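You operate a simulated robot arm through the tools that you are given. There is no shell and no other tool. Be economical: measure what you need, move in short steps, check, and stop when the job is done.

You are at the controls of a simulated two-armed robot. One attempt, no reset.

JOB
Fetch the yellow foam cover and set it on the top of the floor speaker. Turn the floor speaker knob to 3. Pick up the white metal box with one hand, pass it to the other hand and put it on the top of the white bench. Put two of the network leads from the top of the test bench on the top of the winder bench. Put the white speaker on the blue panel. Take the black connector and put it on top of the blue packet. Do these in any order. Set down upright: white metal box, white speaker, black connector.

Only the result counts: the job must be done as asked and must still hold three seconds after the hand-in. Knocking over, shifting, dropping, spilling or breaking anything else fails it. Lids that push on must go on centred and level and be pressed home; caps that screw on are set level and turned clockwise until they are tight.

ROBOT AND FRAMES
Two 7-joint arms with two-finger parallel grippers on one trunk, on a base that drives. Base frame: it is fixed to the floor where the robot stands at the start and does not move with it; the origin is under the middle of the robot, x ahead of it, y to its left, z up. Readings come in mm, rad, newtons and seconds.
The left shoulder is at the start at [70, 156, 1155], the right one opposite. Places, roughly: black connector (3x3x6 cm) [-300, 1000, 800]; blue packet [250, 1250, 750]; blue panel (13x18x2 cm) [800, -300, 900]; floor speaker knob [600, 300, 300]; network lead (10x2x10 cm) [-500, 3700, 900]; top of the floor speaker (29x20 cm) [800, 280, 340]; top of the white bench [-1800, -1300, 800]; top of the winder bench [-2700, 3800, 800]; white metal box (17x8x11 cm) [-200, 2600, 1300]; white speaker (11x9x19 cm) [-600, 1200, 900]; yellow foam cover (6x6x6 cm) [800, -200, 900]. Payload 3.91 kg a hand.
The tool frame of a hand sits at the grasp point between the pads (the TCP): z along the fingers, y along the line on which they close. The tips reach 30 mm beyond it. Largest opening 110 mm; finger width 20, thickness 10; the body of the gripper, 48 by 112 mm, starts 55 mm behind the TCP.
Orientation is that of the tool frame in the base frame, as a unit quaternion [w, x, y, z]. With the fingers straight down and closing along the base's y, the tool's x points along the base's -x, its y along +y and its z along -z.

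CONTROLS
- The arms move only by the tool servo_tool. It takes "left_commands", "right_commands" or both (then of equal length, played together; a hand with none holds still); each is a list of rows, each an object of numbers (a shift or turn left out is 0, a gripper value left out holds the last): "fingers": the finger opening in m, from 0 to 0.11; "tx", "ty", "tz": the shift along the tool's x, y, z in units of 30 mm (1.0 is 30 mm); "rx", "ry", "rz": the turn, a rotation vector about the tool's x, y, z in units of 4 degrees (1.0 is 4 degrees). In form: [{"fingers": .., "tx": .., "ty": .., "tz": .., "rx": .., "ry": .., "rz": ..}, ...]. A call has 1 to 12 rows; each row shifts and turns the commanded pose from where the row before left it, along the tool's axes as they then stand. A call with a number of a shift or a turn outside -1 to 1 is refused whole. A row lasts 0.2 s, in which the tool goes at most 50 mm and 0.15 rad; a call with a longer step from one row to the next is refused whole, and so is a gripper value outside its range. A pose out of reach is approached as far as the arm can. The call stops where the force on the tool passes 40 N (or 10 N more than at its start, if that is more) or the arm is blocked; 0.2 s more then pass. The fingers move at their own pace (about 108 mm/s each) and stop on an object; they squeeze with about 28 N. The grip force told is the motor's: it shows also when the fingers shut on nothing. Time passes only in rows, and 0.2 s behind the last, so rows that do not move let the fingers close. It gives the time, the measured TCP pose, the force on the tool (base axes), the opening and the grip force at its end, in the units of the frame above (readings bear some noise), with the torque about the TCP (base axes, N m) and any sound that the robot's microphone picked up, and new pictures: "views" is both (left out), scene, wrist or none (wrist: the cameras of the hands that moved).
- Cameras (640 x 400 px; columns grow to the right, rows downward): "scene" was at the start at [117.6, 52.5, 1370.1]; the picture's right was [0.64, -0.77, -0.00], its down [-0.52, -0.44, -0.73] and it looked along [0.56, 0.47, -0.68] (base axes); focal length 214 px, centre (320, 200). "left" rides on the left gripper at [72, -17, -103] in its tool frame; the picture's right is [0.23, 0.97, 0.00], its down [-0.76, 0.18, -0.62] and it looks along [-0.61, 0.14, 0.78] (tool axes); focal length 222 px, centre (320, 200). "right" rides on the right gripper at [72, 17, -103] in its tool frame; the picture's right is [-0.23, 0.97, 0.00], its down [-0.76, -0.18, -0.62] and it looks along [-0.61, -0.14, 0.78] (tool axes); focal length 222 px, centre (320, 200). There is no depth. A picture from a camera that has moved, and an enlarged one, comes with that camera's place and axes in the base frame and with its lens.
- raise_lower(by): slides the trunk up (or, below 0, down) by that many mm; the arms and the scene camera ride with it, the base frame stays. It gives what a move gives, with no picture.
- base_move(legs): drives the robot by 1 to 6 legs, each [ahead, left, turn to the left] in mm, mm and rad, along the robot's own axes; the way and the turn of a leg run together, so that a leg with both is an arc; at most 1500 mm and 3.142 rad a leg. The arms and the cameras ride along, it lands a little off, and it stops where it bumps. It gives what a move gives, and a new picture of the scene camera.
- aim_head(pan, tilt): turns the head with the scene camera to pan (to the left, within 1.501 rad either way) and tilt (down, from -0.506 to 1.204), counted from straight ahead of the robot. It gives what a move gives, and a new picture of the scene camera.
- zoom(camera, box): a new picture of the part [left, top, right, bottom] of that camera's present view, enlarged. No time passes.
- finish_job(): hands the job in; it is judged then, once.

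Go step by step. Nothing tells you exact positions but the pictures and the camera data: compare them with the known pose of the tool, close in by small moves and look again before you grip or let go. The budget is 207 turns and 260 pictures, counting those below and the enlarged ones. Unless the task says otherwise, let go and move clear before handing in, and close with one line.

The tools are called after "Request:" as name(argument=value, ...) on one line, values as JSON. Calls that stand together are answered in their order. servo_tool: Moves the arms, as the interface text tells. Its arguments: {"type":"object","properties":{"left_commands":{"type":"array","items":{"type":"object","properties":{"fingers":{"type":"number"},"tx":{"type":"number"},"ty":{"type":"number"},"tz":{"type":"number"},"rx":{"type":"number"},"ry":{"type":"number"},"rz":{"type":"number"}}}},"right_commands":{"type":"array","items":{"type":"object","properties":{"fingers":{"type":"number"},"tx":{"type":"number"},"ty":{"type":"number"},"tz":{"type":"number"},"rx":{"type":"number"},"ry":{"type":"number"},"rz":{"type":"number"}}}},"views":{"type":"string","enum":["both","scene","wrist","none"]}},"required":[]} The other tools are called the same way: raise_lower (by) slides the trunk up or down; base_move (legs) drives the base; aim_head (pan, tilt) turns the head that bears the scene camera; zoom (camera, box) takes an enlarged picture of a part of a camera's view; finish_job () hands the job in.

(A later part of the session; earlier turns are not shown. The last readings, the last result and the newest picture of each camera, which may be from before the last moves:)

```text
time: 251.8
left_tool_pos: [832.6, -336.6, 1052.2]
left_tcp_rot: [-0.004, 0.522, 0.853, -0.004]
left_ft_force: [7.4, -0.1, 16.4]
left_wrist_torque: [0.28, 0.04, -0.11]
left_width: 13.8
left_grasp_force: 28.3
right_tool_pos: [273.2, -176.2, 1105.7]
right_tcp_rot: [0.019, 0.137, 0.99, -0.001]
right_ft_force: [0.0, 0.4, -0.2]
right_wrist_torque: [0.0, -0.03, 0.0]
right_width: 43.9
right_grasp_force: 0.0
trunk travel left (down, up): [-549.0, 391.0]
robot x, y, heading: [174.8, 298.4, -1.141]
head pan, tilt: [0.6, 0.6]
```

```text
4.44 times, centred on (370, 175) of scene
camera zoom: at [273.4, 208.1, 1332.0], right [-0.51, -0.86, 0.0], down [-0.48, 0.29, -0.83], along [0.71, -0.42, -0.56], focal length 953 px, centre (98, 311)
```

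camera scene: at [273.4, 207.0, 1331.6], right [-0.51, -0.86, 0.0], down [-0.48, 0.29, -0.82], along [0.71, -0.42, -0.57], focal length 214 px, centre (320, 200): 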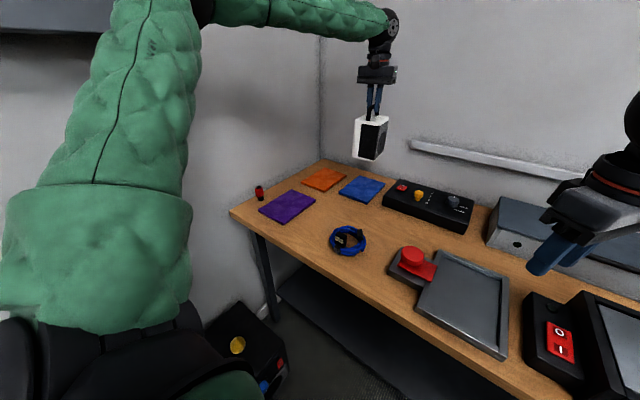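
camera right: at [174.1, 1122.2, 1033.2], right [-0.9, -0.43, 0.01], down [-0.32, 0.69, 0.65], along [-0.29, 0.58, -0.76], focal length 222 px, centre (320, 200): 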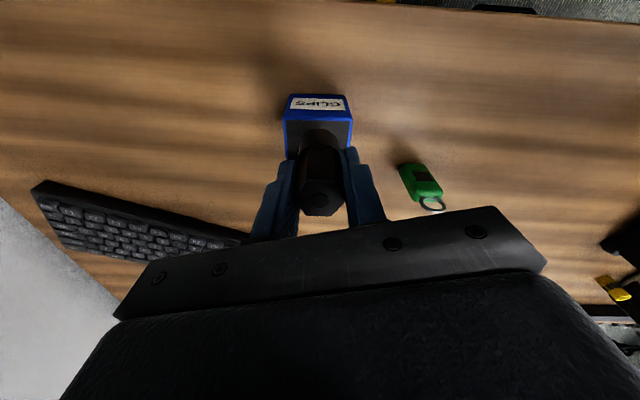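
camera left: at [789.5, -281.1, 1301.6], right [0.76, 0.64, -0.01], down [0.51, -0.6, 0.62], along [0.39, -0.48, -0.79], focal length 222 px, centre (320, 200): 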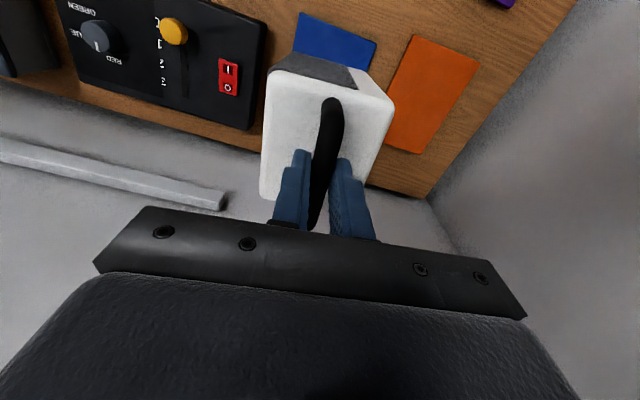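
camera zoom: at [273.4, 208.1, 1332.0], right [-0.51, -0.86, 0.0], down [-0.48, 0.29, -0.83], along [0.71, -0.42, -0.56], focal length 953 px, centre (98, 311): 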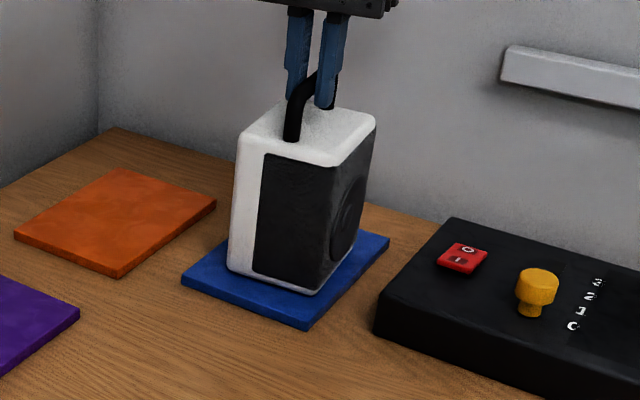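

Request:
servo_tool(left_commands=[{"tz": -0.05}, {"fingers": 0.025}, {"fingers": 0.05}, {}, {"tz": -0.5}, {"tz": -0.8}, {"tz": -0.9}, {"tz": -0.9}, {"tz": -0.9}], views="scene")

Request:
zoom(camera="scene", box=[320, 130, 420, 220])

```text
time: 253.8
left_tool_pos: [833.9, -335.4, 1172.6]
left_tcp_rot: [-0.006, 0.523, 0.853, -0.005]
left_ft_force: [-0.3, -0.3, -1.0]
left_wrist_torque: [0.02, 0.0, -0.04]
left_width: 49.9
left_grasp_force: 0.0
right_tool_pos: [272.2, -177.2, 1103.8]
right_tcp_rot: [0.02, 0.137, 0.99, 0.0]
right_ft_force: [-0.8, -0.7, -0.7]
right_wrist_torque: [0.01, 0.01, 0.03]
right_width: 43.9
right_grasp_force: 0.0
trunk travel left (down, up): [-549.0, 391.0]
robot x, y, heading: [168.7, 303.4, -1.143]
head pan, tilt: [0.6, 0.6]
camera scene: at [273.3, 207.4, 1331.6], right [-0.51, -0.86, 0.0], down [-0.48, 0.29, -0.83], along [0.71, -0.42, -0.57], focal length 214 px, centre (320, 200)
```

scene: 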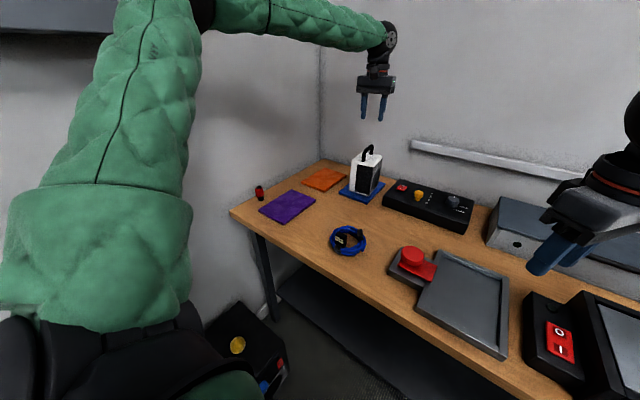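

```text
4.44 times, centred on (370, 175) of scene
camera zoom: at [273.3, 207.4, 1331.6], right [-0.51, -0.86, 0.0], down [-0.48, 0.29, -0.83], along [0.71, -0.42, -0.57], focal length 953 px, centre (98, 311)
```

zoom: 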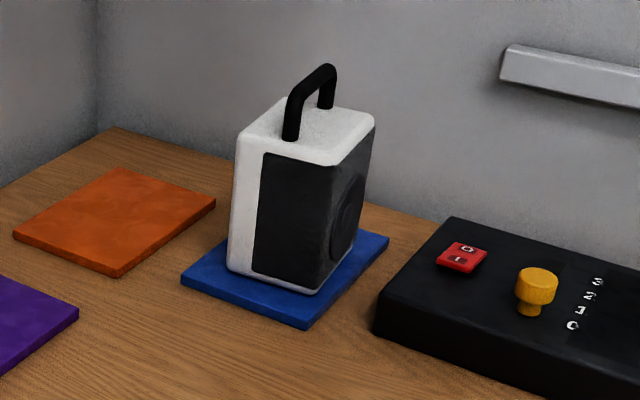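

The speaker stands on the blue panel. Next the white metal box; I back away from the bench, tuck the arms and look around.

Request:
base_move(legs=[[0, -250, 0], [-250, 0, 0]])

Request:
servo_tool(left_commands=[{"tx": 1, "ty": -0.5}, {"tx": 1, "ty": -0.5}, {"tx": 1, "ty": -0.5}, {"tx": 1, "ty": -0.5}, {"tx": 1, "ty": -0.5}, {"tx": 1, "ty": -0.5}, {"tx": 1}, {"tx": 1}, {"tx": 1}, {"tx": 1}, {"tx": 1}], views="none")

Request:
base_move(legs=[[-200, 0, 0], [0, 0, -1.57], [0, 0, -1.2]])

Request:
aim_head(pan=0.2, tilt=0.35)

```text
time: 257.1
left_tool_pos: [503.0, -211.7, 1171.7]
left_tcp_rot: [-0.004, 0.525, 0.851, -0.004]
left_ft_force: [-0.5, -0.4, -0.7]
left_wrist_torque: [0.0, -0.04, 0.0]
left_width: 50.0
left_grasp_force: 0.1
right_tool_pos: [-57.5, -49.5, 1105.0]
right_tcp_rot: [0.019, 0.14, 0.99, 0.0]
right_ft_force: [0.4, 0.2, -0.1]
right_wrist_torque: [-0.03, -0.03, 0.02]
right_width: 43.8
right_grasp_force: 0.1
trunk travel left (down, up): [-549.0, 391.0]
robot x, y, heading: [-151.1, 427.0, -1.148]
head pan, tilt: [0.6, 0.6]
camera scene: at [-54.3, 335.3, 1331.7], right [-0.52, -0.85, 0.0], down [-0.48, 0.29, -0.83], along [0.7, -0.43, -0.56], focal length 214 px, centre (320, 200)
```

scene: 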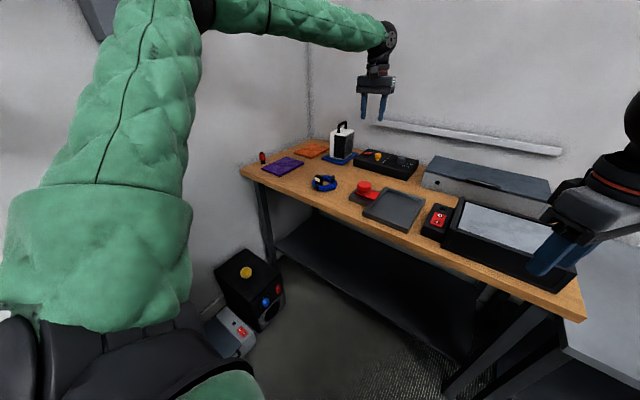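

```text
time: 259.5
left_tool_pos: [274.4, 43.9, 1173.2]
left_tcp_rot: [-0.005, 0.525, 0.851, -0.004]
left_ft_force: [0.9, 0.2, -1.1]
left_wrist_torque: [-0.02, -0.03, -0.04]
left_width: 50.3
left_grasp_force: 0.1
right_tool_pos: [-57.6, -48.7, 1105.6]
right_tcp_rot: [0.02, 0.14, 0.99, -0.001]
right_ft_force: [0.4, 0.8, -0.2]
right_wrist_torque: [0.0, -0.03, 0.01]
right_width: 44.0
right_grasp_force: 0.1
trunk travel left (down, up): [-549.0, 391.0]
robot x, y, heading: [-154.1, 427.3, -1.147]
head pan, tilt: [0.6, 0.6]
```

```text
time: 267.4
left_tool_pos: [-799.3, 718.9, 1175.2]
left_tcp_rot: [-0.007, 0.958, -0.288, 0.002]
left_ft_force: [0.2, -0.2, -0.5]
left_wrist_torque: [-0.02, 0.06, 0.01]
left_width: 50.2
left_grasp_force: 0.0
right_tool_pos: [-558.4, 963.0, 1108.6]
right_tcp_rot: [0.001, 0.992, 0.124, -0.018]
right_ft_force: [0.3, 0.0, 0.8]
right_wrist_torque: [0.01, -0.02, -0.02]
right_width: 44.1
right_grasp_force: 0.0
trunk travel left (down, up): [-549.0, 391.0]
robot x, y, heading: [-236.2, 602.7, 2.518]
head pan, tilt: [0.6, 0.6]
stopped in leg 3: the robot was blocked; the commanded pose is now the measured one
camera scene: at [-360.8, 628.5, 1332.7], right [0.02, 1.0, 0.01], down [0.56, -0.01, -0.83], along [-0.82, 0.02, -0.56], focal length 214 px, centre (320, 200)
```

scene: 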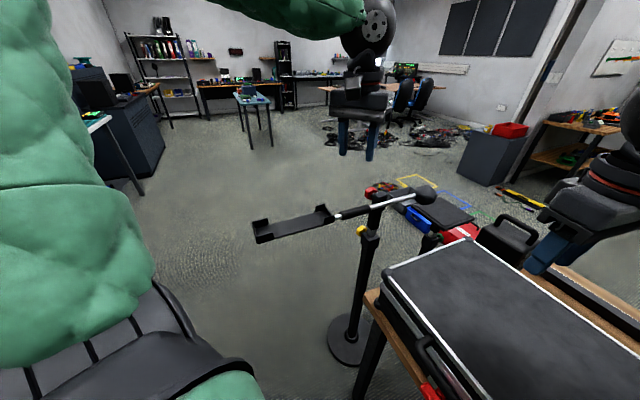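

```text
time: 268.2
left_tool_pos: [-799.9, 718.9, 1176.3]
left_tcp_rot: [-0.009, 0.958, -0.287, 0.002]
left_ft_force: [-0.6, -1.1, -0.3]
left_wrist_torque: [0.02, 0.0, 0.01]
left_width: 49.7
left_grasp_force: 0.0
right_tool_pos: [-559.0, 963.2, 1107.8]
right_tcp_rot: [0.001, 0.992, 0.124, -0.018]
right_ft_force: [-0.3, -0.3, -0.2]
right_wrist_torque: [0.02, 0.02, 0.0]
right_width: 43.7
right_grasp_force: 0.1
trunk travel left (down, up): [-549.0, 391.0]
robot x, y, heading: [-235.0, 612.6, 2.52]
head pan, tilt: [0.201, 0.351]
camera scene: at [-357.7, 664.1, 1355.2], right [0.41, 0.91, 0.01], down [0.31, -0.13, -0.94], along [-0.86, 0.39, -0.34], focal length 214 px, centre (320, 200)
```

scene: 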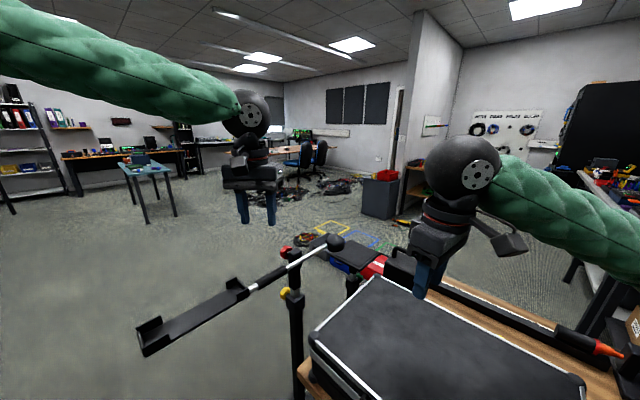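

Request:
base_move(legs=[[-200, 130, 0], [-250, 150, 0]])

Request:
raise_lower(by=250)

Request:
aim_head(pan=-0.4, tilt=0.45)

```text
time: 271.6
left_tool_pos: [-594.2, 236.0, 1173.6]
left_tcp_rot: [-0.004, 0.958, -0.287, 0.004]
left_ft_force: [0.1, -0.3, -0.7]
left_wrist_torque: [0.02, 0.03, -0.01]
left_width: 50.2
left_grasp_force: 0.1
right_tool_pos: [-353.1, 481.9, 1105.2]
right_tcp_rot: [0.006, 0.992, 0.124, -0.018]
right_ft_force: [0.4, -0.5, -0.1]
right_wrist_torque: [0.02, -0.03, 0.0]
right_width: 43.7
right_grasp_force: 0.2
trunk travel left (down, up): [-549.0, 391.0]
robot x, y, heading: [-31.6, 120.9, 2.516]
head pan, tilt: [0.201, 0.351]
camera scene: at [-152.3, 184.4, 1354.5], right [0.41, 0.91, 0.0], down [0.31, -0.14, -0.94], along [-0.86, 0.39, -0.34], focal length 214 px, centre (320, 200)
```

scene: 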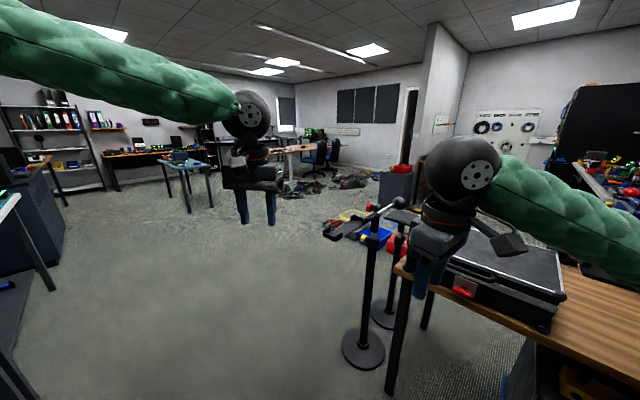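

```text
time: 274.2
left_tool_pos: [-595.4, 238.1, 1423.1]
left_tcp_rot: [-0.004, 0.958, -0.288, 0.004]
left_ft_force: [0.0, -0.7, 0.3]
left_wrist_torque: [-0.04, -0.02, 0.01]
left_width: 50.2
left_grasp_force: 0.0
right_tool_pos: [-354.4, 483.1, 1354.3]
right_tcp_rot: [0.006, 0.992, 0.124, -0.018]
right_ft_force: [-0.8, 0.1, 0.6]
right_wrist_torque: [0.03, 0.01, 0.04]
right_width: 43.9
right_grasp_force: 0.2
trunk travel left (down, up): [-799.0, 141.0]
robot x, y, heading: [-28.4, 119.2, 2.525]
head pan, tilt: [0.201, 0.351]
```

```text
time: 275.2
left_tool_pos: [-594.8, 236.3, 1423.7]
left_tcp_rot: [-0.004, 0.958, -0.288, 0.004]
left_ft_force: [0.5, 0.3, -0.3]
left_wrist_torque: [0.0, 0.01, 0.02]
left_width: 49.7
left_grasp_force: 0.0
right_tool_pos: [-353.9, 483.3, 1353.6]
right_tcp_rot: [0.007, 0.992, 0.123, -0.018]
right_ft_force: [0.4, 0.0, -0.3]
right_wrist_torque: [-0.01, -0.01, 0.03]
right_width: 43.8
right_grasp_force: 0.0
trunk travel left (down, up): [-799.0, 141.0]
robot x, y, heading: [-31.3, 120.5, 2.52]
head pan, tilt: [-0.4, 0.45]
camera scene: at [-115.9, 225.8, 1595.2], right [0.85, 0.52, 0.0], down [0.23, -0.37, -0.9], along [-0.47, 0.77, -0.44], focal length 214 px, centre (320, 200)
```

scene: 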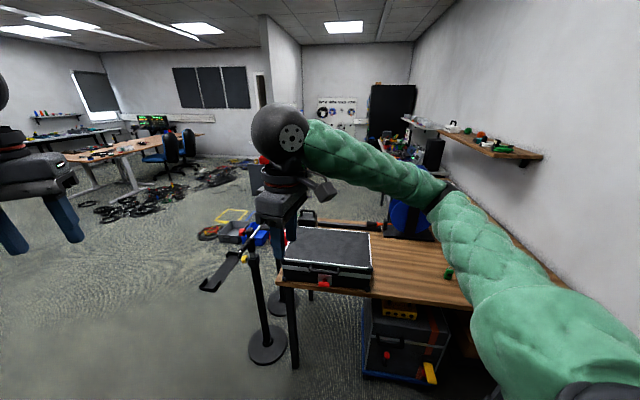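

Request:
zoom(camera="scene", box=[300, 80, 560, 230])

Request:
zoom(camera="scene", box=[180, 150, 320, 290])

```text
2.46 times, centred on (430, 155) of scene
camera zoom: at [-115.9, 225.8, 1595.2], right [0.85, 0.52, 0.0], down [0.23, -0.37, -0.9], along [-0.47, 0.77, -0.44], focal length 528 px, centre (49, 311)
```

zoom: 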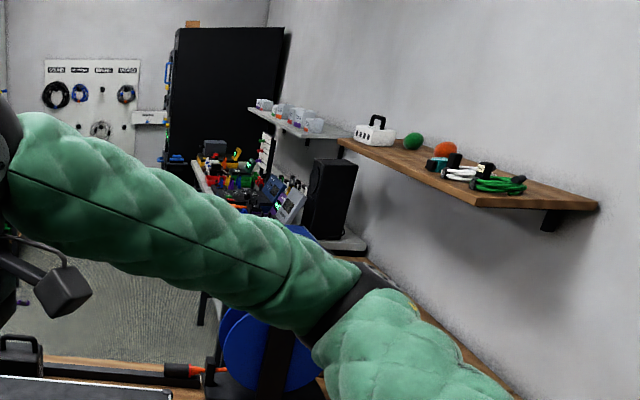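

```text
2.86 times, centred on (250, 220) of scene
camera zoom: at [-115.9, 225.8, 1595.2], right [0.85, 0.52, 0.0], down [0.23, -0.37, -0.9], along [-0.47, 0.77, -0.44], focal length 613 px, centre (520, 143)
```

zoom: 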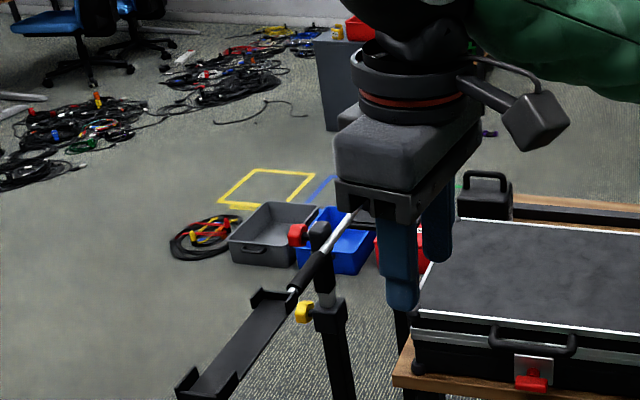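

The box stands on a wall shelf beyond the first desk. I drive around the left end of the desk; first to open floor at the left.

Request:
base_move(legs=[[0, 0, -0.566], [0, 1066, 0], [300, 0, 0]])

Request:
aim_head(pan=-0.25, tilt=0.6)

```text
time: 283.9
left_tool_pos: [-1549.2, 399.0, 1423.7]
left_tcp_rot: [-0.003, 0.84, -0.542, 0.004]
left_ft_force: [-0.2, -0.4, 0.2]
left_wrist_torque: [0.01, -0.02, 0.02]
left_width: 50.2
left_grasp_force: 0.0
right_tool_pos: [-1214.3, 477.6, 1354.2]
right_tcp_rot: [0.0, 0.987, -0.157, -0.02]
right_ft_force: [-1.4, -0.3, -0.1]
right_wrist_torque: [-0.01, 0.03, 0.02]
right_width: 44.2
right_grasp_force: 0.1
trunk travel left (down, up): [-799.0, 141.0]
robot x, y, heading: [-1141.3, -2.6, 1.953]
head pan, tilt: [-0.4, 0.45]
camera scene: at [-1150.2, 134.2, 1595.4], right [1.0, -0.02, 0.0], down [-0.01, -0.43, -0.9], along [0.02, 0.9, -0.43], focal length 214 px, centre (320, 200)
```

scene: 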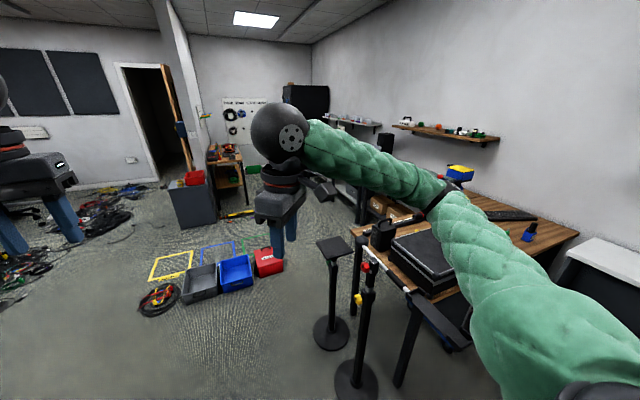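

```text
time: 284.6
left_tool_pos: [-1550.9, 400.2, 1423.3]
left_tcp_rot: [-0.004, 0.84, -0.542, 0.004]
left_ft_force: [0.8, 0.2, -1.0]
left_wrist_torque: [-0.01, 0.0, -0.04]
left_width: 50.2
left_grasp_force: 0.2
right_tool_pos: [-1216.7, 478.3, 1354.6]
right_tcp_rot: [0.002, 0.987, -0.158, -0.02]
right_ft_force: [-0.1, 1.0, -0.1]
right_wrist_torque: [-0.03, 0.05, 0.01]
right_width: 44.3
right_grasp_force: 0.2
trunk travel left (down, up): [-799.0, 141.0]
robot x, y, heading: [-1133.2, -2.8, 1.953]
head pan, tilt: [-0.25, 0.6]
camera scene: at [-1164.4, 131.9, 1581.5], right [0.99, 0.13, 0.0], down [0.08, -0.56, -0.82], along [-0.11, 0.82, -0.57], focal length 214 px, centre (320, 200)
```

scene: 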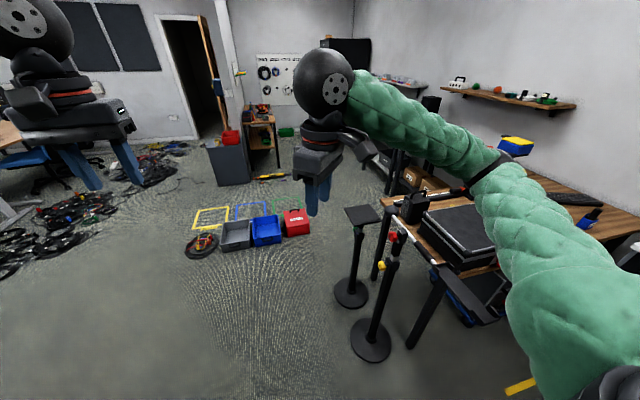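

A narrow gap lies between the stand and floor crates; I take the wide way around the crates on the west side.

Request:
base_move(legs=[[508, 856, 0], [508, 856, 0], [1000, -404, 0]])

Request:
aim_head(pan=-0.6, tilt=0.6)

```text
time: 299.6
left_tool_pos: [-3573.6, 1714.8, 1423.3]
left_tcp_rot: [-0.003, 0.856, -0.517, 0.004]
left_ft_force: [-0.3, -0.5, -0.5]
left_wrist_torque: [-0.04, -0.03, -0.01]
left_width: 50.4
left_grasp_force: 0.0
right_tool_pos: [-3245.1, 1813.7, 1354.1]
right_tcp_rot: [0.001, 0.992, -0.128, -0.02]
right_ft_force: [-0.9, 0.1, 0.1]
right_wrist_torque: [0.01, -0.04, 0.0]
right_width: 44.0
right_grasp_force: 0.1
trunk travel left (down, up): [-799.0, 141.0]
robot x, y, heading: [-3138.0, 1335.5, 2.015]
head pan, tilt: [-0.25, 0.6]
camera scene: at [-3172.8, 1469.5, 1581.7], right [0.98, 0.19, 0.0], down [0.11, -0.55, -0.82], along [-0.16, 0.81, -0.57], focal length 214 px, centre (320, 200)
```

scene: 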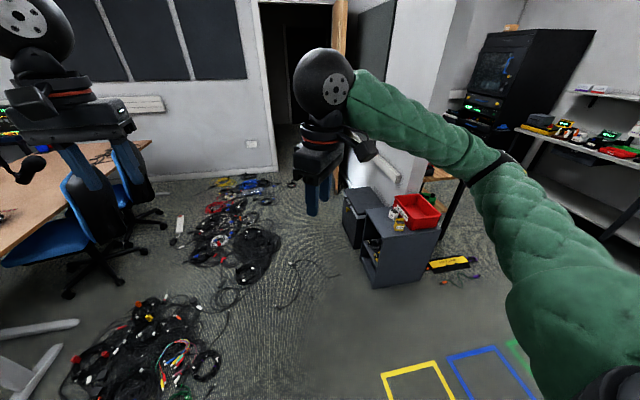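

```text
time: 300.4
left_tool_pos: [-3573.7, 1715.8, 1422.9]
left_tcp_rot: [-0.003, 0.856, -0.517, 0.006]
left_ft_force: [-0.3, 1.5, 0.6]
left_wrist_torque: [-0.01, 0.02, 0.01]
left_width: 50.4
left_grasp_force: 0.1
right_tool_pos: [-3244.9, 1813.0, 1353.6]
right_tcp_rot: [0.001, 0.992, -0.128, -0.018]
right_ft_force: [-0.3, 0.3, -0.3]
right_wrist_torque: [0.01, -0.01, 0.0]
right_width: 43.9
right_grasp_force: 0.0
trunk travel left (down, up): [-799.0, 141.0]
robot x, y, heading: [-3136.7, 1338.2, 2.014]
head pan, tilt: [-0.6, 0.6]
camera scene: at [-3142.0, 1470.4, 1581.6], right [0.99, -0.16, 0.0], down [-0.09, -0.56, -0.82], along [0.13, 0.81, -0.57], focal length 214 px, centre (320, 200)
```

scene: 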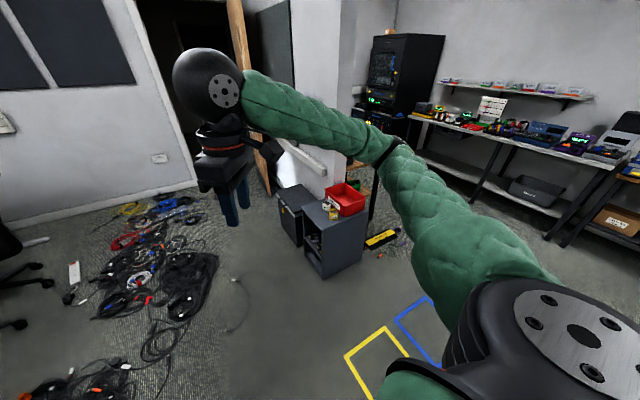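

Request:
zoom(camera="scene", box=[400, 70, 640, 220])

```text
2.67 times, centred on (520, 145) of scene
camera zoom: at [-3142.0, 1470.4, 1581.6], right [0.99, -0.16, 0.0], down [-0.09, -0.56, -0.82], along [0.13, 0.81, -0.57], focal length 572 px, centre (-213, 347)
```

zoom: 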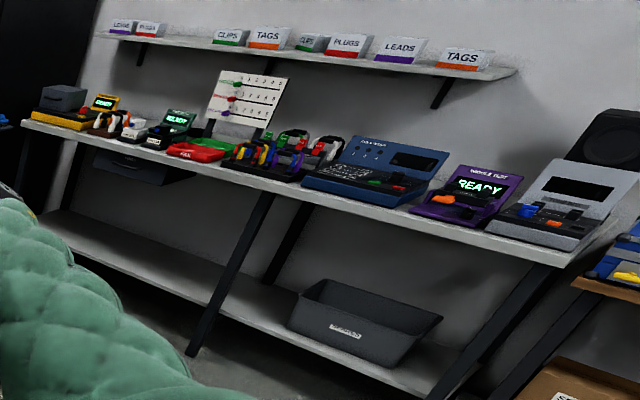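

The test bench stands along the wall at the far right with a rack of leads. I drive through the open middle toward it.

Request:
base_move(legs=[[519, -454, 0], [-84, -1397, 0], [30, -550, 0]])

Request:
aim_head(pan=-1.3, tilt=0.5)

```text
time: 313.9
left_tool_pos: [-1560.1, 3199.3, 1423.4]
left_tcp_rot: [-0.003, 0.861, -0.508, 0.004]
left_ft_force: [-0.7, -0.3, 0.2]
left_wrist_torque: [-0.01, 0.02, 0.01]
left_width: 50.2
left_grasp_force: 0.1
right_tool_pos: [-1232.6, 3304.2, 1354.2]
right_tcp_rot: [0.001, 0.993, -0.117, -0.019]
right_ft_force: [-1.1, -0.5, -0.7]
right_wrist_torque: [0.0, -0.01, -0.02]
right_width: 44.4
right_grasp_force: 0.1
trunk travel left (down, up): [-799.0, 141.0]
robot x, y, heading: [-1114.5, 2834.1, 2.04]
head pan, tilt: [-0.6, 0.6]
camera scene: at [-1122.6, 2963.5, 1581.7], right [0.99, -0.14, 0.0], down [-0.08, -0.56, -0.82], along [0.11, 0.82, -0.57], focal length 214 px, centre (320, 200)
```

scene: 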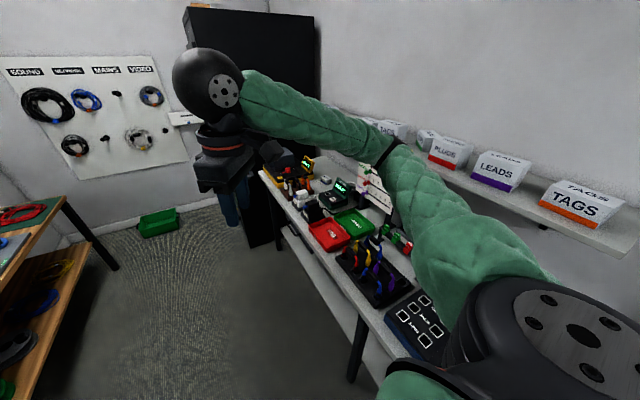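

```text
time: 314.9
left_tool_pos: [-1559.1, 3199.6, 1423.9]
left_tcp_rot: [-0.003, 0.862, -0.507, 0.005]
left_ft_force: [0.3, -0.5, -0.9]
left_wrist_torque: [-0.02, 0.02, -0.01]
left_width: 49.9
left_grasp_force: 0.1
right_tool_pos: [-1232.4, 3304.0, 1353.4]
right_tcp_rot: [0.001, 0.993, -0.117, -0.019]
right_ft_force: [-0.9, -0.4, 0.2]
right_wrist_torque: [-0.04, 0.02, -0.02]
right_width: 44.0
right_grasp_force: 0.0
trunk travel left (down, up): [-799.0, 141.0]
robot x, y, heading: [-1110.0, 2831.0, 2.034]
head pan, tilt: [-1.3, 0.499]
camera scene: at [-1067.0, 2937.1, 1590.8], right [0.67, -0.74, 0.0], down [-0.35, -0.32, -0.88], along [0.65, 0.59, -0.48], focal length 214 px, centre (320, 200)
```

scene: 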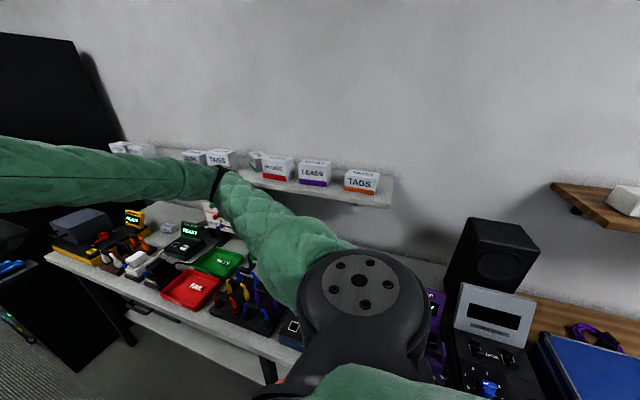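

Request:
base_move(legs=[[0, 0, -1.65]])

Request:
aim_head(pan=0.35, tilt=0.65)

Request:
zoom(camera="scene", box=[160, 100, 480, 300])

```text
time: 319.4
left_tool_pos: [-702.4, 3234.3, 1424.1]
left_tcp_rot: [-0.001, -0.197, 0.98, -0.006]
left_ft_force: [0.3, -0.1, 0.4]
left_wrist_torque: [0.0, 0.02, -0.02]
left_width: 50.1
left_grasp_force: 0.1
right_tool_pos: [-632.2, 2897.6, 1355.1]
right_tcp_rot: [0.014, -0.576, 0.817, 0.013]
right_ft_force: [-0.4, 0.4, -0.7]
right_wrist_torque: [0.0, -0.04, -0.02]
right_width: 43.9
right_grasp_force: 0.1
trunk travel left (down, up): [-799.0, 141.0]
robot x, y, heading: [-1117.7, 2833.7, 0.353]
head pan, tilt: [-1.3, 0.499]
camera scene: at [-1010.6, 2774.8, 1590.8], right [-0.81, -0.59, 0.0], down [-0.28, 0.39, -0.88], along [0.51, -0.71, -0.48], focal length 214 px, centre (320, 200)
```

scene: 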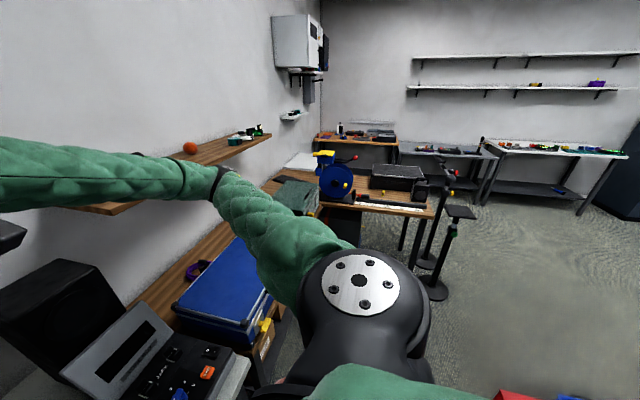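

```text
time: 321.1
left_tool_pos: [-700.0, 3234.5, 1422.6]
left_tcp_rot: [-0.001, -0.196, 0.981, -0.006]
left_ft_force: [-0.4, -0.2, 0.2]
left_wrist_torque: [0.0, -0.04, -0.01]
left_width: 49.9
left_grasp_force: 0.1
right_tool_pos: [-632.3, 2897.9, 1353.2]
right_tcp_rot: [0.013, -0.576, 0.818, 0.013]
right_ft_force: [-0.3, -0.4, 0.0]
right_wrist_torque: [-0.01, 0.0, 0.03]
right_width: 44.1
right_grasp_force: 0.1
trunk travel left (down, up): [-799.0, 141.0]
robot x, y, heading: [-1111.4, 2832.5, 0.357]
head pan, tilt: [0.351, 0.649]
camera scene: at [-997.7, 2904.8, 1577.4], right [0.65, -0.76, 0.0], down [-0.46, -0.39, -0.8], along [0.61, 0.52, -0.6], focal length 214 px, centre (320, 200)
```

scene: 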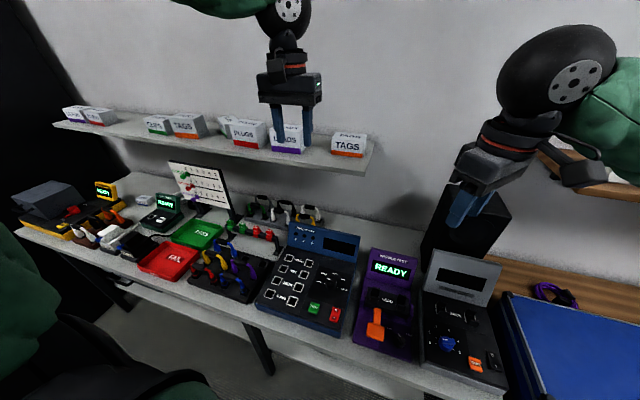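

```text
2.00 times, centred on (320, 200) of scene
camera zoom: at [-997.7, 2904.8, 1577.4], right [0.65, -0.76, 0.0], down [-0.46, -0.39, -0.8], along [0.61, 0.52, -0.6], focal length 429 px, centre (320, 200)
```

zoom: 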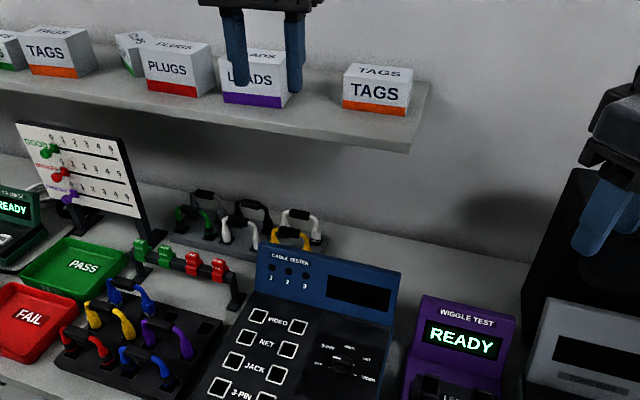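

Request:
zoom(camera="scene", box=[210, 180, 330, 260])

Request:
zoom(camera="scene", box=[170, 220, 280, 310])

```text
5.00 times, centred on (270, 220) of scene
camera zoom: at [-997.7, 2904.8, 1577.4], right [0.65, -0.76, 0.0], down [-0.46, -0.39, -0.8], along [0.61, 0.52, -0.6], focal length 1072 px, centre (570, 100)
```

zoom: 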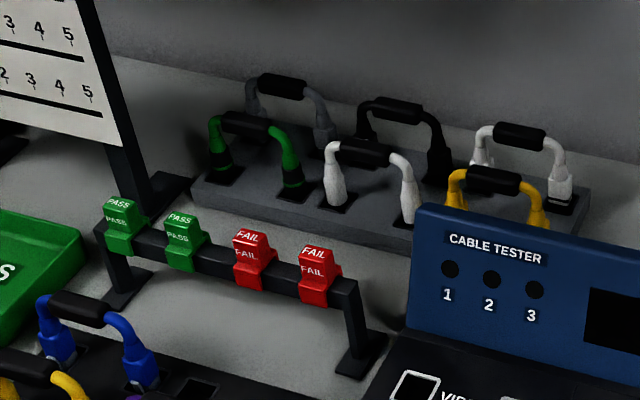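

```text
4.44 times, centred on (225, 265) of scene
camera zoom: at [-997.7, 2904.8, 1577.4], right [0.65, -0.76, 0.0], down [-0.46, -0.39, -0.8], along [0.61, 0.52, -0.6], focal length 953 px, centre (742, -89)
```

zoom: 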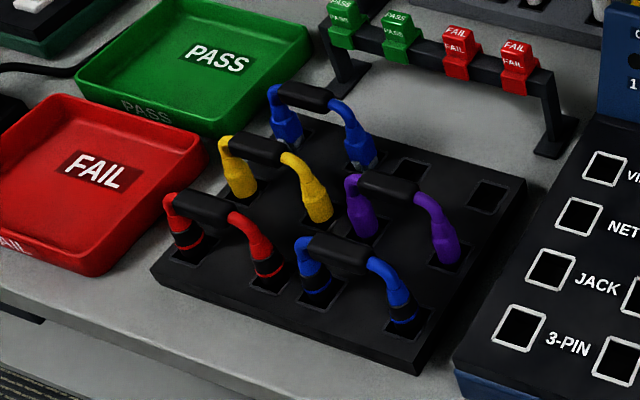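

Several arch-shaped leads stand in two racks. I shift the base so the left hand's camera can inspect them closely.

Request:
base_move(legs=[[-120, 0, 0], [0, 330, 0.03]])

Request:
servo_tool(left_commands=[{"tz": 0.9}, {"tz": 0.9}, {"tz": 0.9}, {"tz": 0.9}, {"tz": 0.9}, {"tz": 0.9}, {"tz": 0.9}, {"tz": 0.9}], views="wrist")

```text
time: 324.1
left_tool_pos: [-945.4, 3515.7, 1424.0]
left_tcp_rot: [-0.002, -0.21, 0.978, -0.006]
left_ft_force: [0.3, 0.2, -0.5]
left_wrist_torque: [-0.01, -0.01, 0.0]
left_width: 49.9
left_grasp_force: 0.0
right_tool_pos: [-866.8, 3182.3, 1354.4]
right_tcp_rot: [0.013, -0.588, 0.809, 0.014]
right_ft_force: [-0.1, -0.3, 0.2]
right_wrist_torque: [0.01, 0.0, -0.02]
right_width: 44.1
right_grasp_force: 0.0
trunk travel left (down, up): [-799.0, 141.0]
robot x, y, heading: [-1348.9, 3104.8, 0.382]
head pan, tilt: [0.351, 0.649]
camera scene: at [-1232.2, 3178.6, 1577.4], right [0.67, -0.74, 0.0], down [-0.45, -0.4, -0.8], along [0.59, 0.53, -0.6], focal length 214 px, centre (320, 200)
```

scene: 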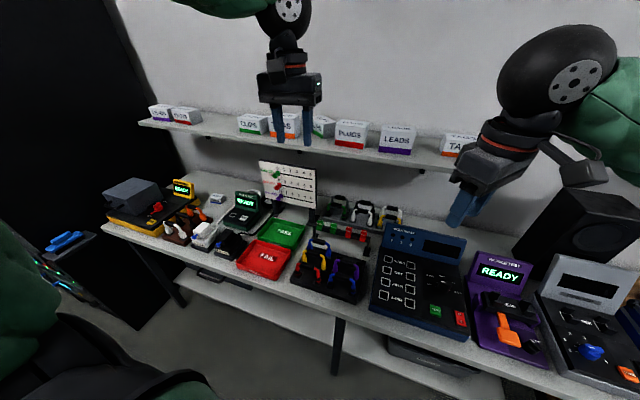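

```text
time: 325.9
left_tool_pos: [-944.0, 3512.1, 1206.6]
left_tcp_rot: [-0.002, -0.21, 0.978, -0.006]
left_ft_force: [-1.1, 0.1, 0.6]
left_wrist_torque: [0.0, 0.02, 0.01]
left_width: 49.8
left_grasp_force: 0.1
right_tool_pos: [-865.2, 3181.6, 1355.2]
right_tcp_rot: [0.012, -0.587, 0.809, 0.014]
right_ft_force: [-0.1, -0.4, -0.4]
right_wrist_torque: [-0.04, 0.03, 0.0]
right_width: 44.1
right_grasp_force: 0.1
trunk travel left (down, up): [-799.0, 141.0]
robot x, y, heading: [-1345.9, 3102.6, 0.386]
head pan, tilt: [0.351, 0.649]
camera left: at [-1003.4, 3469.2, 1311.3], right [-0.61, 0.79, -0.01], down [0.62, 0.48, 0.62], along [0.49, 0.37, -0.79], focal length 222 px, centre (320, 200)
```

left: 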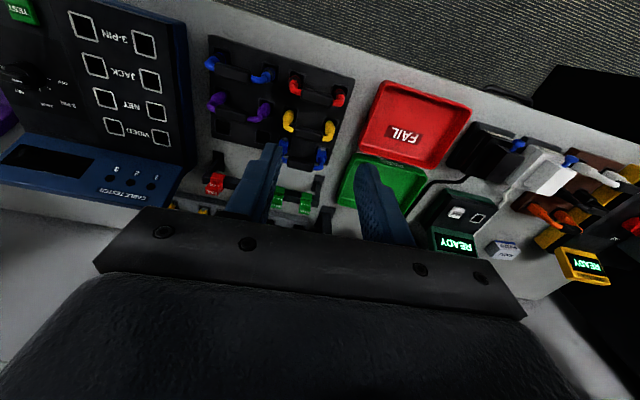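

Request:
zoom(camera="left", box=[190, 30, 370, 170])

```text
2.86 times, centred on (280, 100) of left
camera zoom: at [-1003.4, 3469.2, 1311.3], right [-0.61, 0.79, -0.01], down [0.62, 0.48, 0.62], along [0.49, 0.37, -0.79], focal length 635 px, centre (434, 486)
```

zoom: 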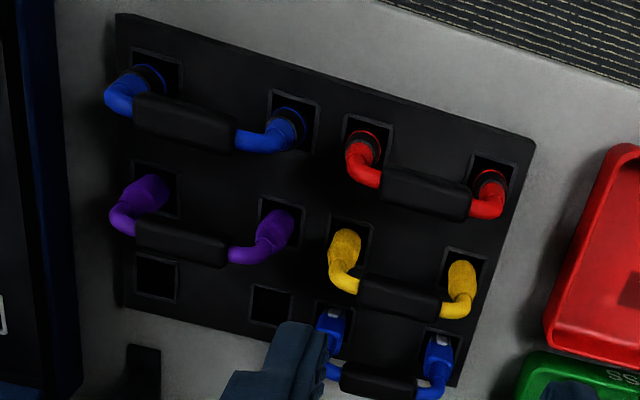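

Request:
servo_tool(left_commands=[{"tx": -0.9, "ty": -0.45, "tz": 0.15}, {"tx": -0.9, "ty": -0.45, "tz": 0.15}, {"tx": -0.9, "ty": -0.45, "tz": 0.15}, {"tx": -0.9, "ty": -0.45, "tz": 0.15}, {"tx": -0.9, "ty": -0.45, "tz": 0.15}, {"tx": -0.9, "ty": -0.45, "tz": 0.15}, {"tx": -0.9, "ty": -0.45, "tz": 0.15}], views="both")

```text
time: 327.6
left_tool_pos: [-730.6, 3508.0, 1173.9]
left_tcp_rot: [-0.002, -0.211, 0.977, -0.006]
left_ft_force: [0.1, 0.5, 0.1]
left_wrist_torque: [0.0, 0.01, -0.02]
left_width: 50.1
left_grasp_force: 0.0
right_tool_pos: [-865.0, 3183.9, 1353.6]
right_tcp_rot: [0.012, -0.587, 0.81, 0.014]
right_ft_force: [0.2, 0.5, 0.1]
right_wrist_torque: [0.0, 0.03, -0.02]
right_width: 44.0
right_grasp_force: 0.1
trunk travel left (down, up): [-799.0, 141.0]
robot x, y, heading: [-1344.6, 3105.0, 0.384]
head pan, tilt: [0.351, 0.649]
camera scene: at [-1230.2, 3180.3, 1577.1], right [0.67, -0.74, 0.0], down [-0.45, -0.41, -0.8], along [0.59, 0.53, -0.61], focal length 214 px, centre (320, 200)
camera left: at [-790.9, 3463.8, 1277.4], right [-0.61, 0.79, -0.01], down [0.62, 0.48, 0.62], along [0.49, 0.37, -0.79], focal length 222 px, centre (320, 200)
```

scene: 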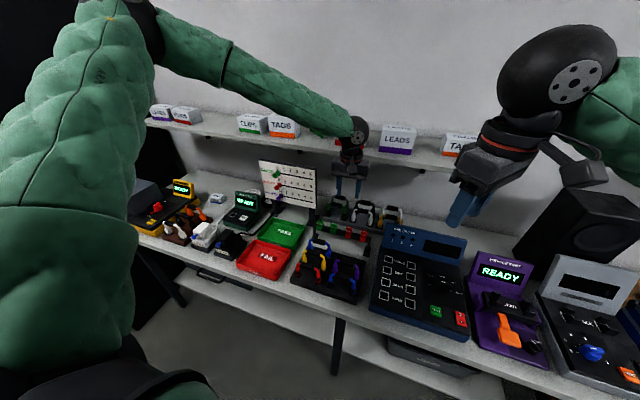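
left: 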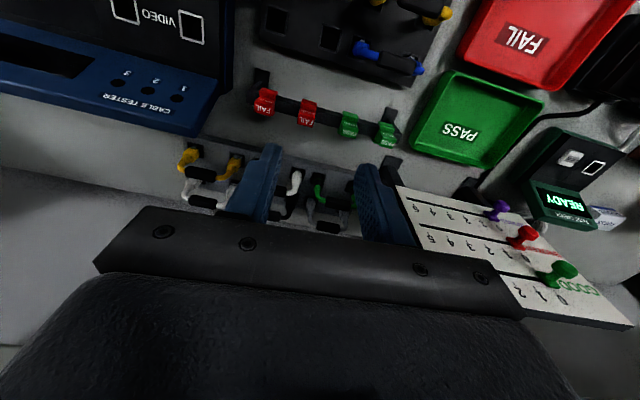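

Request:
zoom(camera="left", box=[160, 130, 380, 250])

Request:
zoom(camera="scene", box=[310, 180, 420, 250])

```text
2.91 times, centred on (270, 190) of left
camera zoom: at [-790.9, 3463.8, 1277.4], right [-0.61, 0.79, -0.01], down [0.62, 0.48, 0.62], along [0.49, 0.37, -0.79], focal length 646 px, centre (466, 229)
```

zoom: 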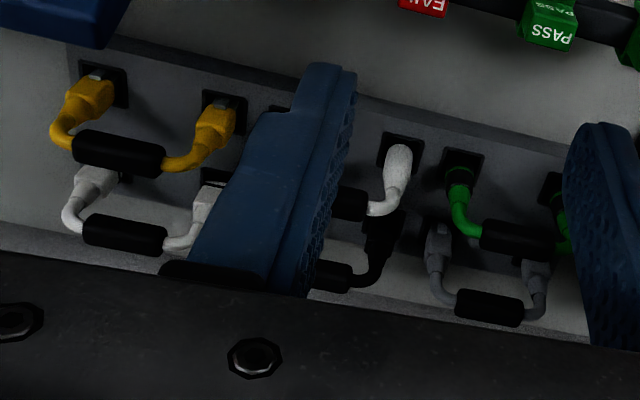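

```text
5.71 times, centred on (365, 215) of scene
camera zoom: at [-1230.2, 3180.3, 1577.1], right [0.67, -0.74, 0.0], down [-0.45, -0.41, -0.8], along [0.59, 0.53, -0.61], focal length 1226 px, centre (63, 114)
```

zoom: 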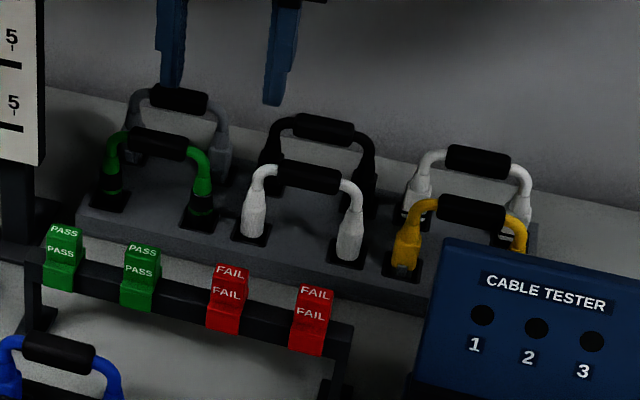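

Request:
zoom(camera="left", box=[165, 135, 265, 220])

Request:
zoom(camera="left", box=[340, 10, 440, 90])

```text
4.71 times, centred on (215, 178) of left
camera zoom: at [-790.9, 3463.8, 1277.4], right [-0.61, 0.79, -0.01], down [0.62, 0.48, 0.62], along [0.49, 0.37, -0.79], focal length 1045 px, centre (814, 306)
```

zoom: 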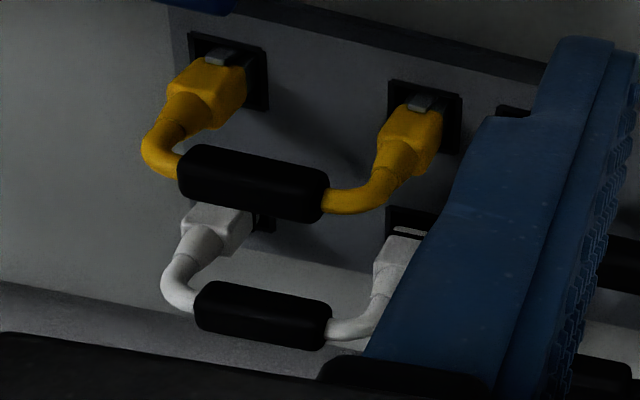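

```text
5.00 times, centred on (390, 50) of left
camera zoom: at [-790.9, 3463.8, 1277.4], right [-0.61, 0.79, -0.01], down [0.62, 0.48, 0.62], along [0.49, 0.37, -0.79], focal length 1111 px, centre (-30, 950)
```

zoom: 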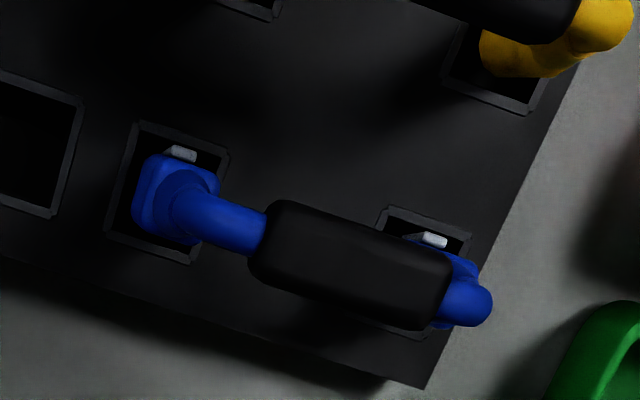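

The yellow (back rack) and the rear blue (front rack) leads have RJ45-style clipped plugs: those are network leads. I turn the left gripper 90° to grip across their sleeves, blue first.

Request:
servo_tool(left_commands=[{"rz": -1, "tx": 0.6}, {"rz": -1}, {"rz": -1}, {"rz": -1}, {"rz": -1}, {"rz": -1}, {"rz": -1}, {"rz": -1}, {"rz": -1}, {"rz": -1}, {"rz": -1}, {"rz": -1}], views="none")

Request:
servo_tool(left_commands=[{"rz": -1}, {"rz": -1}, {"rz": -1}, {"rz": -1}, {"rz": -1}, {"rz": -1}, {"rz": -1}, {"rz": -1}, {"rz": -1}, {"rz": -1}, {"rz": -0.5}], views="wrist")

```text
time: 330.1
left_tool_pos: [-749.9, 3497.5, 1176.8]
left_tcp_rot: [-0.003, -0.59, 0.807, -0.005]
left_ft_force: [-0.1, 0.7, 0.5]
left_wrist_torque: [-0.01, 0.0, 0.03]
left_width: 50.4
left_grasp_force: 0.0
right_tool_pos: [-866.1, 3182.5, 1355.8]
right_tcp_rot: [0.013, -0.587, 0.809, 0.014]
right_ft_force: [-0.4, 0.2, 0.2]
right_wrist_torque: [-0.02, 0.01, -0.03]
right_width: 44.0
right_grasp_force: 0.1
trunk travel left (down, up): [-799.0, 141.0]
robot x, y, heading: [-1349.9, 3103.6, 0.377]
head pan, tilt: [0.351, 0.649]
```

```text
time: 332.6
left_tool_pos: [-749.6, 3497.3, 1175.8]
left_tcp_rot: [0.005, 0.841, -0.542, 0.003]
left_ft_force: [0.4, -1.0, 0.8]
left_wrist_torque: [-0.02, 0.01, 0.01]
left_width: 50.0
left_grasp_force: 0.0
right_tool_pos: [-865.9, 3182.3, 1354.8]
right_tcp_rot: [0.013, -0.587, 0.809, 0.013]
right_ft_force: [0.6, 0.0, 0.0]
right_wrist_torque: [0.02, 0.01, 0.0]
right_width: 44.0
right_grasp_force: 0.1
trunk travel left (down, up): [-799.0, 141.0]
robot x, y, heading: [-1349.5, 3101.0, 0.383]
head pan, tilt: [0.351, 0.649]
camera left: at [-704.4, 3440.1, 1280.2], right [-0.79, -0.61, 0.01], down [-0.48, 0.63, 0.62], along [-0.38, 0.49, -0.79], focal length 222 px, centre (320, 200)
```

left: 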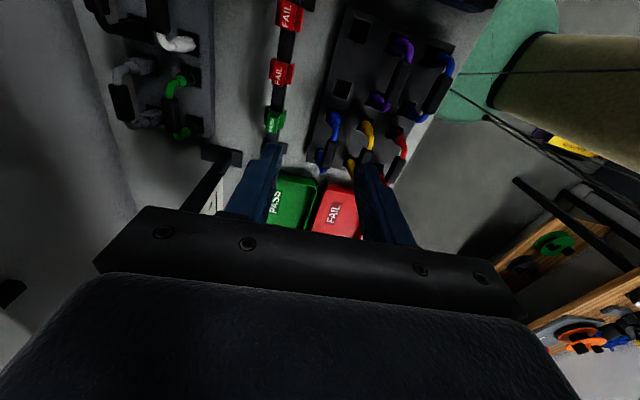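

Request:
servo_tool(left_commands=[{"tx": -0.65, "ty": 0.25, "tz": 0.9}, {"tx": -0.65, "ty": 0.25, "tz": 0.9}, {"tx": -0.65, "ty": 0.25, "tz": 0.9}, {"tx": -0.65, "ty": 0.25, "tz": 0.9}, {}], views="wrist")

```text
time: 333.8
left_tool_pos: [-812.4, 3553.5, 1069.2]
left_tcp_rot: [0.005, 0.84, -0.542, 0.003]
left_ft_force: [-1.0, 0.0, 0.2]
left_wrist_torque: [-0.01, -0.01, 0.03]
left_width: 50.1
left_grasp_force: 0.1
right_tool_pos: [-866.1, 3183.3, 1354.7]
right_tcp_rot: [0.013, -0.587, 0.809, 0.015]
right_ft_force: [0.5, 0.1, 0.0]
right_wrist_torque: [-0.02, 0.0, -0.01]
right_width: 44.0
right_grasp_force: 0.1
trunk travel left (down, up): [-799.0, 141.0]
robot x, y, heading: [-1345.7, 3106.4, 0.383]
head pan, tilt: [0.351, 0.649]
camera left: at [-766.8, 3496.1, 1172.5], right [-0.79, -0.61, 0.01], down [-0.47, 0.63, 0.62], along [-0.38, 0.49, -0.79], focal length 222 px, centre (320, 200)
```

left: 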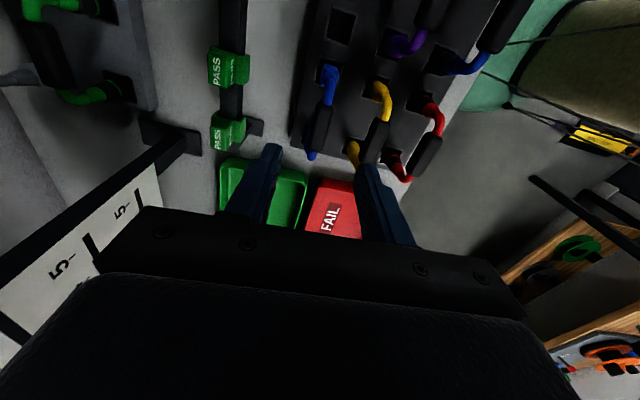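

Request:
servo_tool(left_commands=[{"tx": -0.3, "ty": 0.09, "tz": 0.9, "fingers": 0.045}, {"tz": 0.9}, {"tz": 0.9}, {}], views="wrist")

Request:
zoom(camera="scene", box=[270, 180, 390, 280])

```text
time: 334.8
left_tool_pos: [-818.2, 3558.4, 988.2]
left_tcp_rot: [0.004, 0.84, -0.542, 0.003]
left_ft_force: [0.7, 0.7, -0.3]
left_wrist_torque: [-0.04, -0.01, 0.0]
left_width: 44.8
left_grasp_force: 0.0
right_tool_pos: [-866.7, 3182.2, 1353.9]
right_tcp_rot: [0.013, -0.587, 0.809, 0.014]
right_ft_force: [-0.4, 0.4, -0.3]
right_wrist_torque: [0.0, 0.0, 0.02]
right_width: 43.9
right_grasp_force: 0.2
trunk travel left (down, up): [-799.0, 141.0]
robot x, y, heading: [-1351.1, 3104.9, 0.382]
head pan, tilt: [0.351, 0.649]
camera left: at [-773.1, 3501.3, 1092.2], right [-0.79, -0.61, 0.01], down [-0.48, 0.63, 0.62], along [-0.38, 0.49, -0.79], focal length 222 px, centre (320, 200)
```

left: 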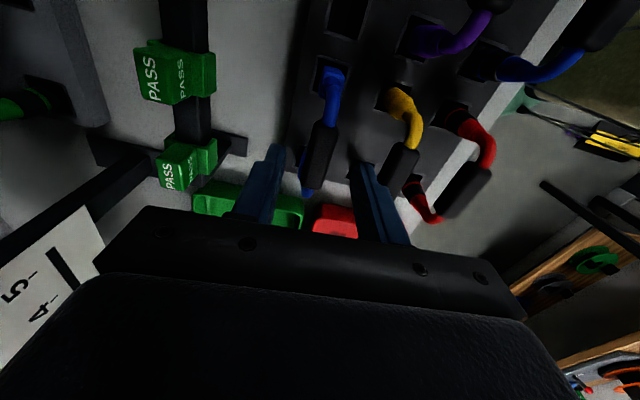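

```text
4.00 times, centred on (330, 230) of scene
camera zoom: at [-1232.5, 3179.2, 1577.4], right [0.67, -0.74, 0.0], down [-0.45, -0.41, -0.8], along [0.59, 0.53, -0.6], focal length 858 px, centre (280, 80)
```

zoom: 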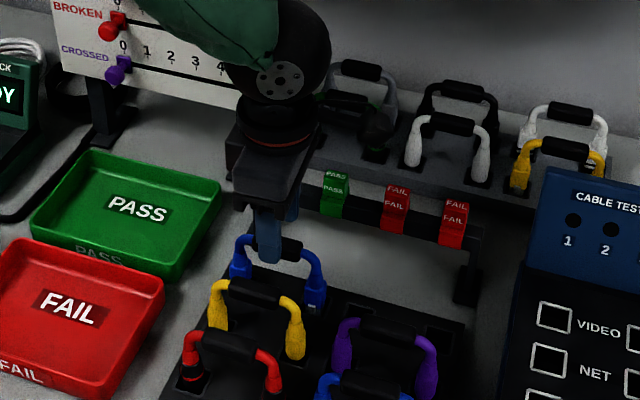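

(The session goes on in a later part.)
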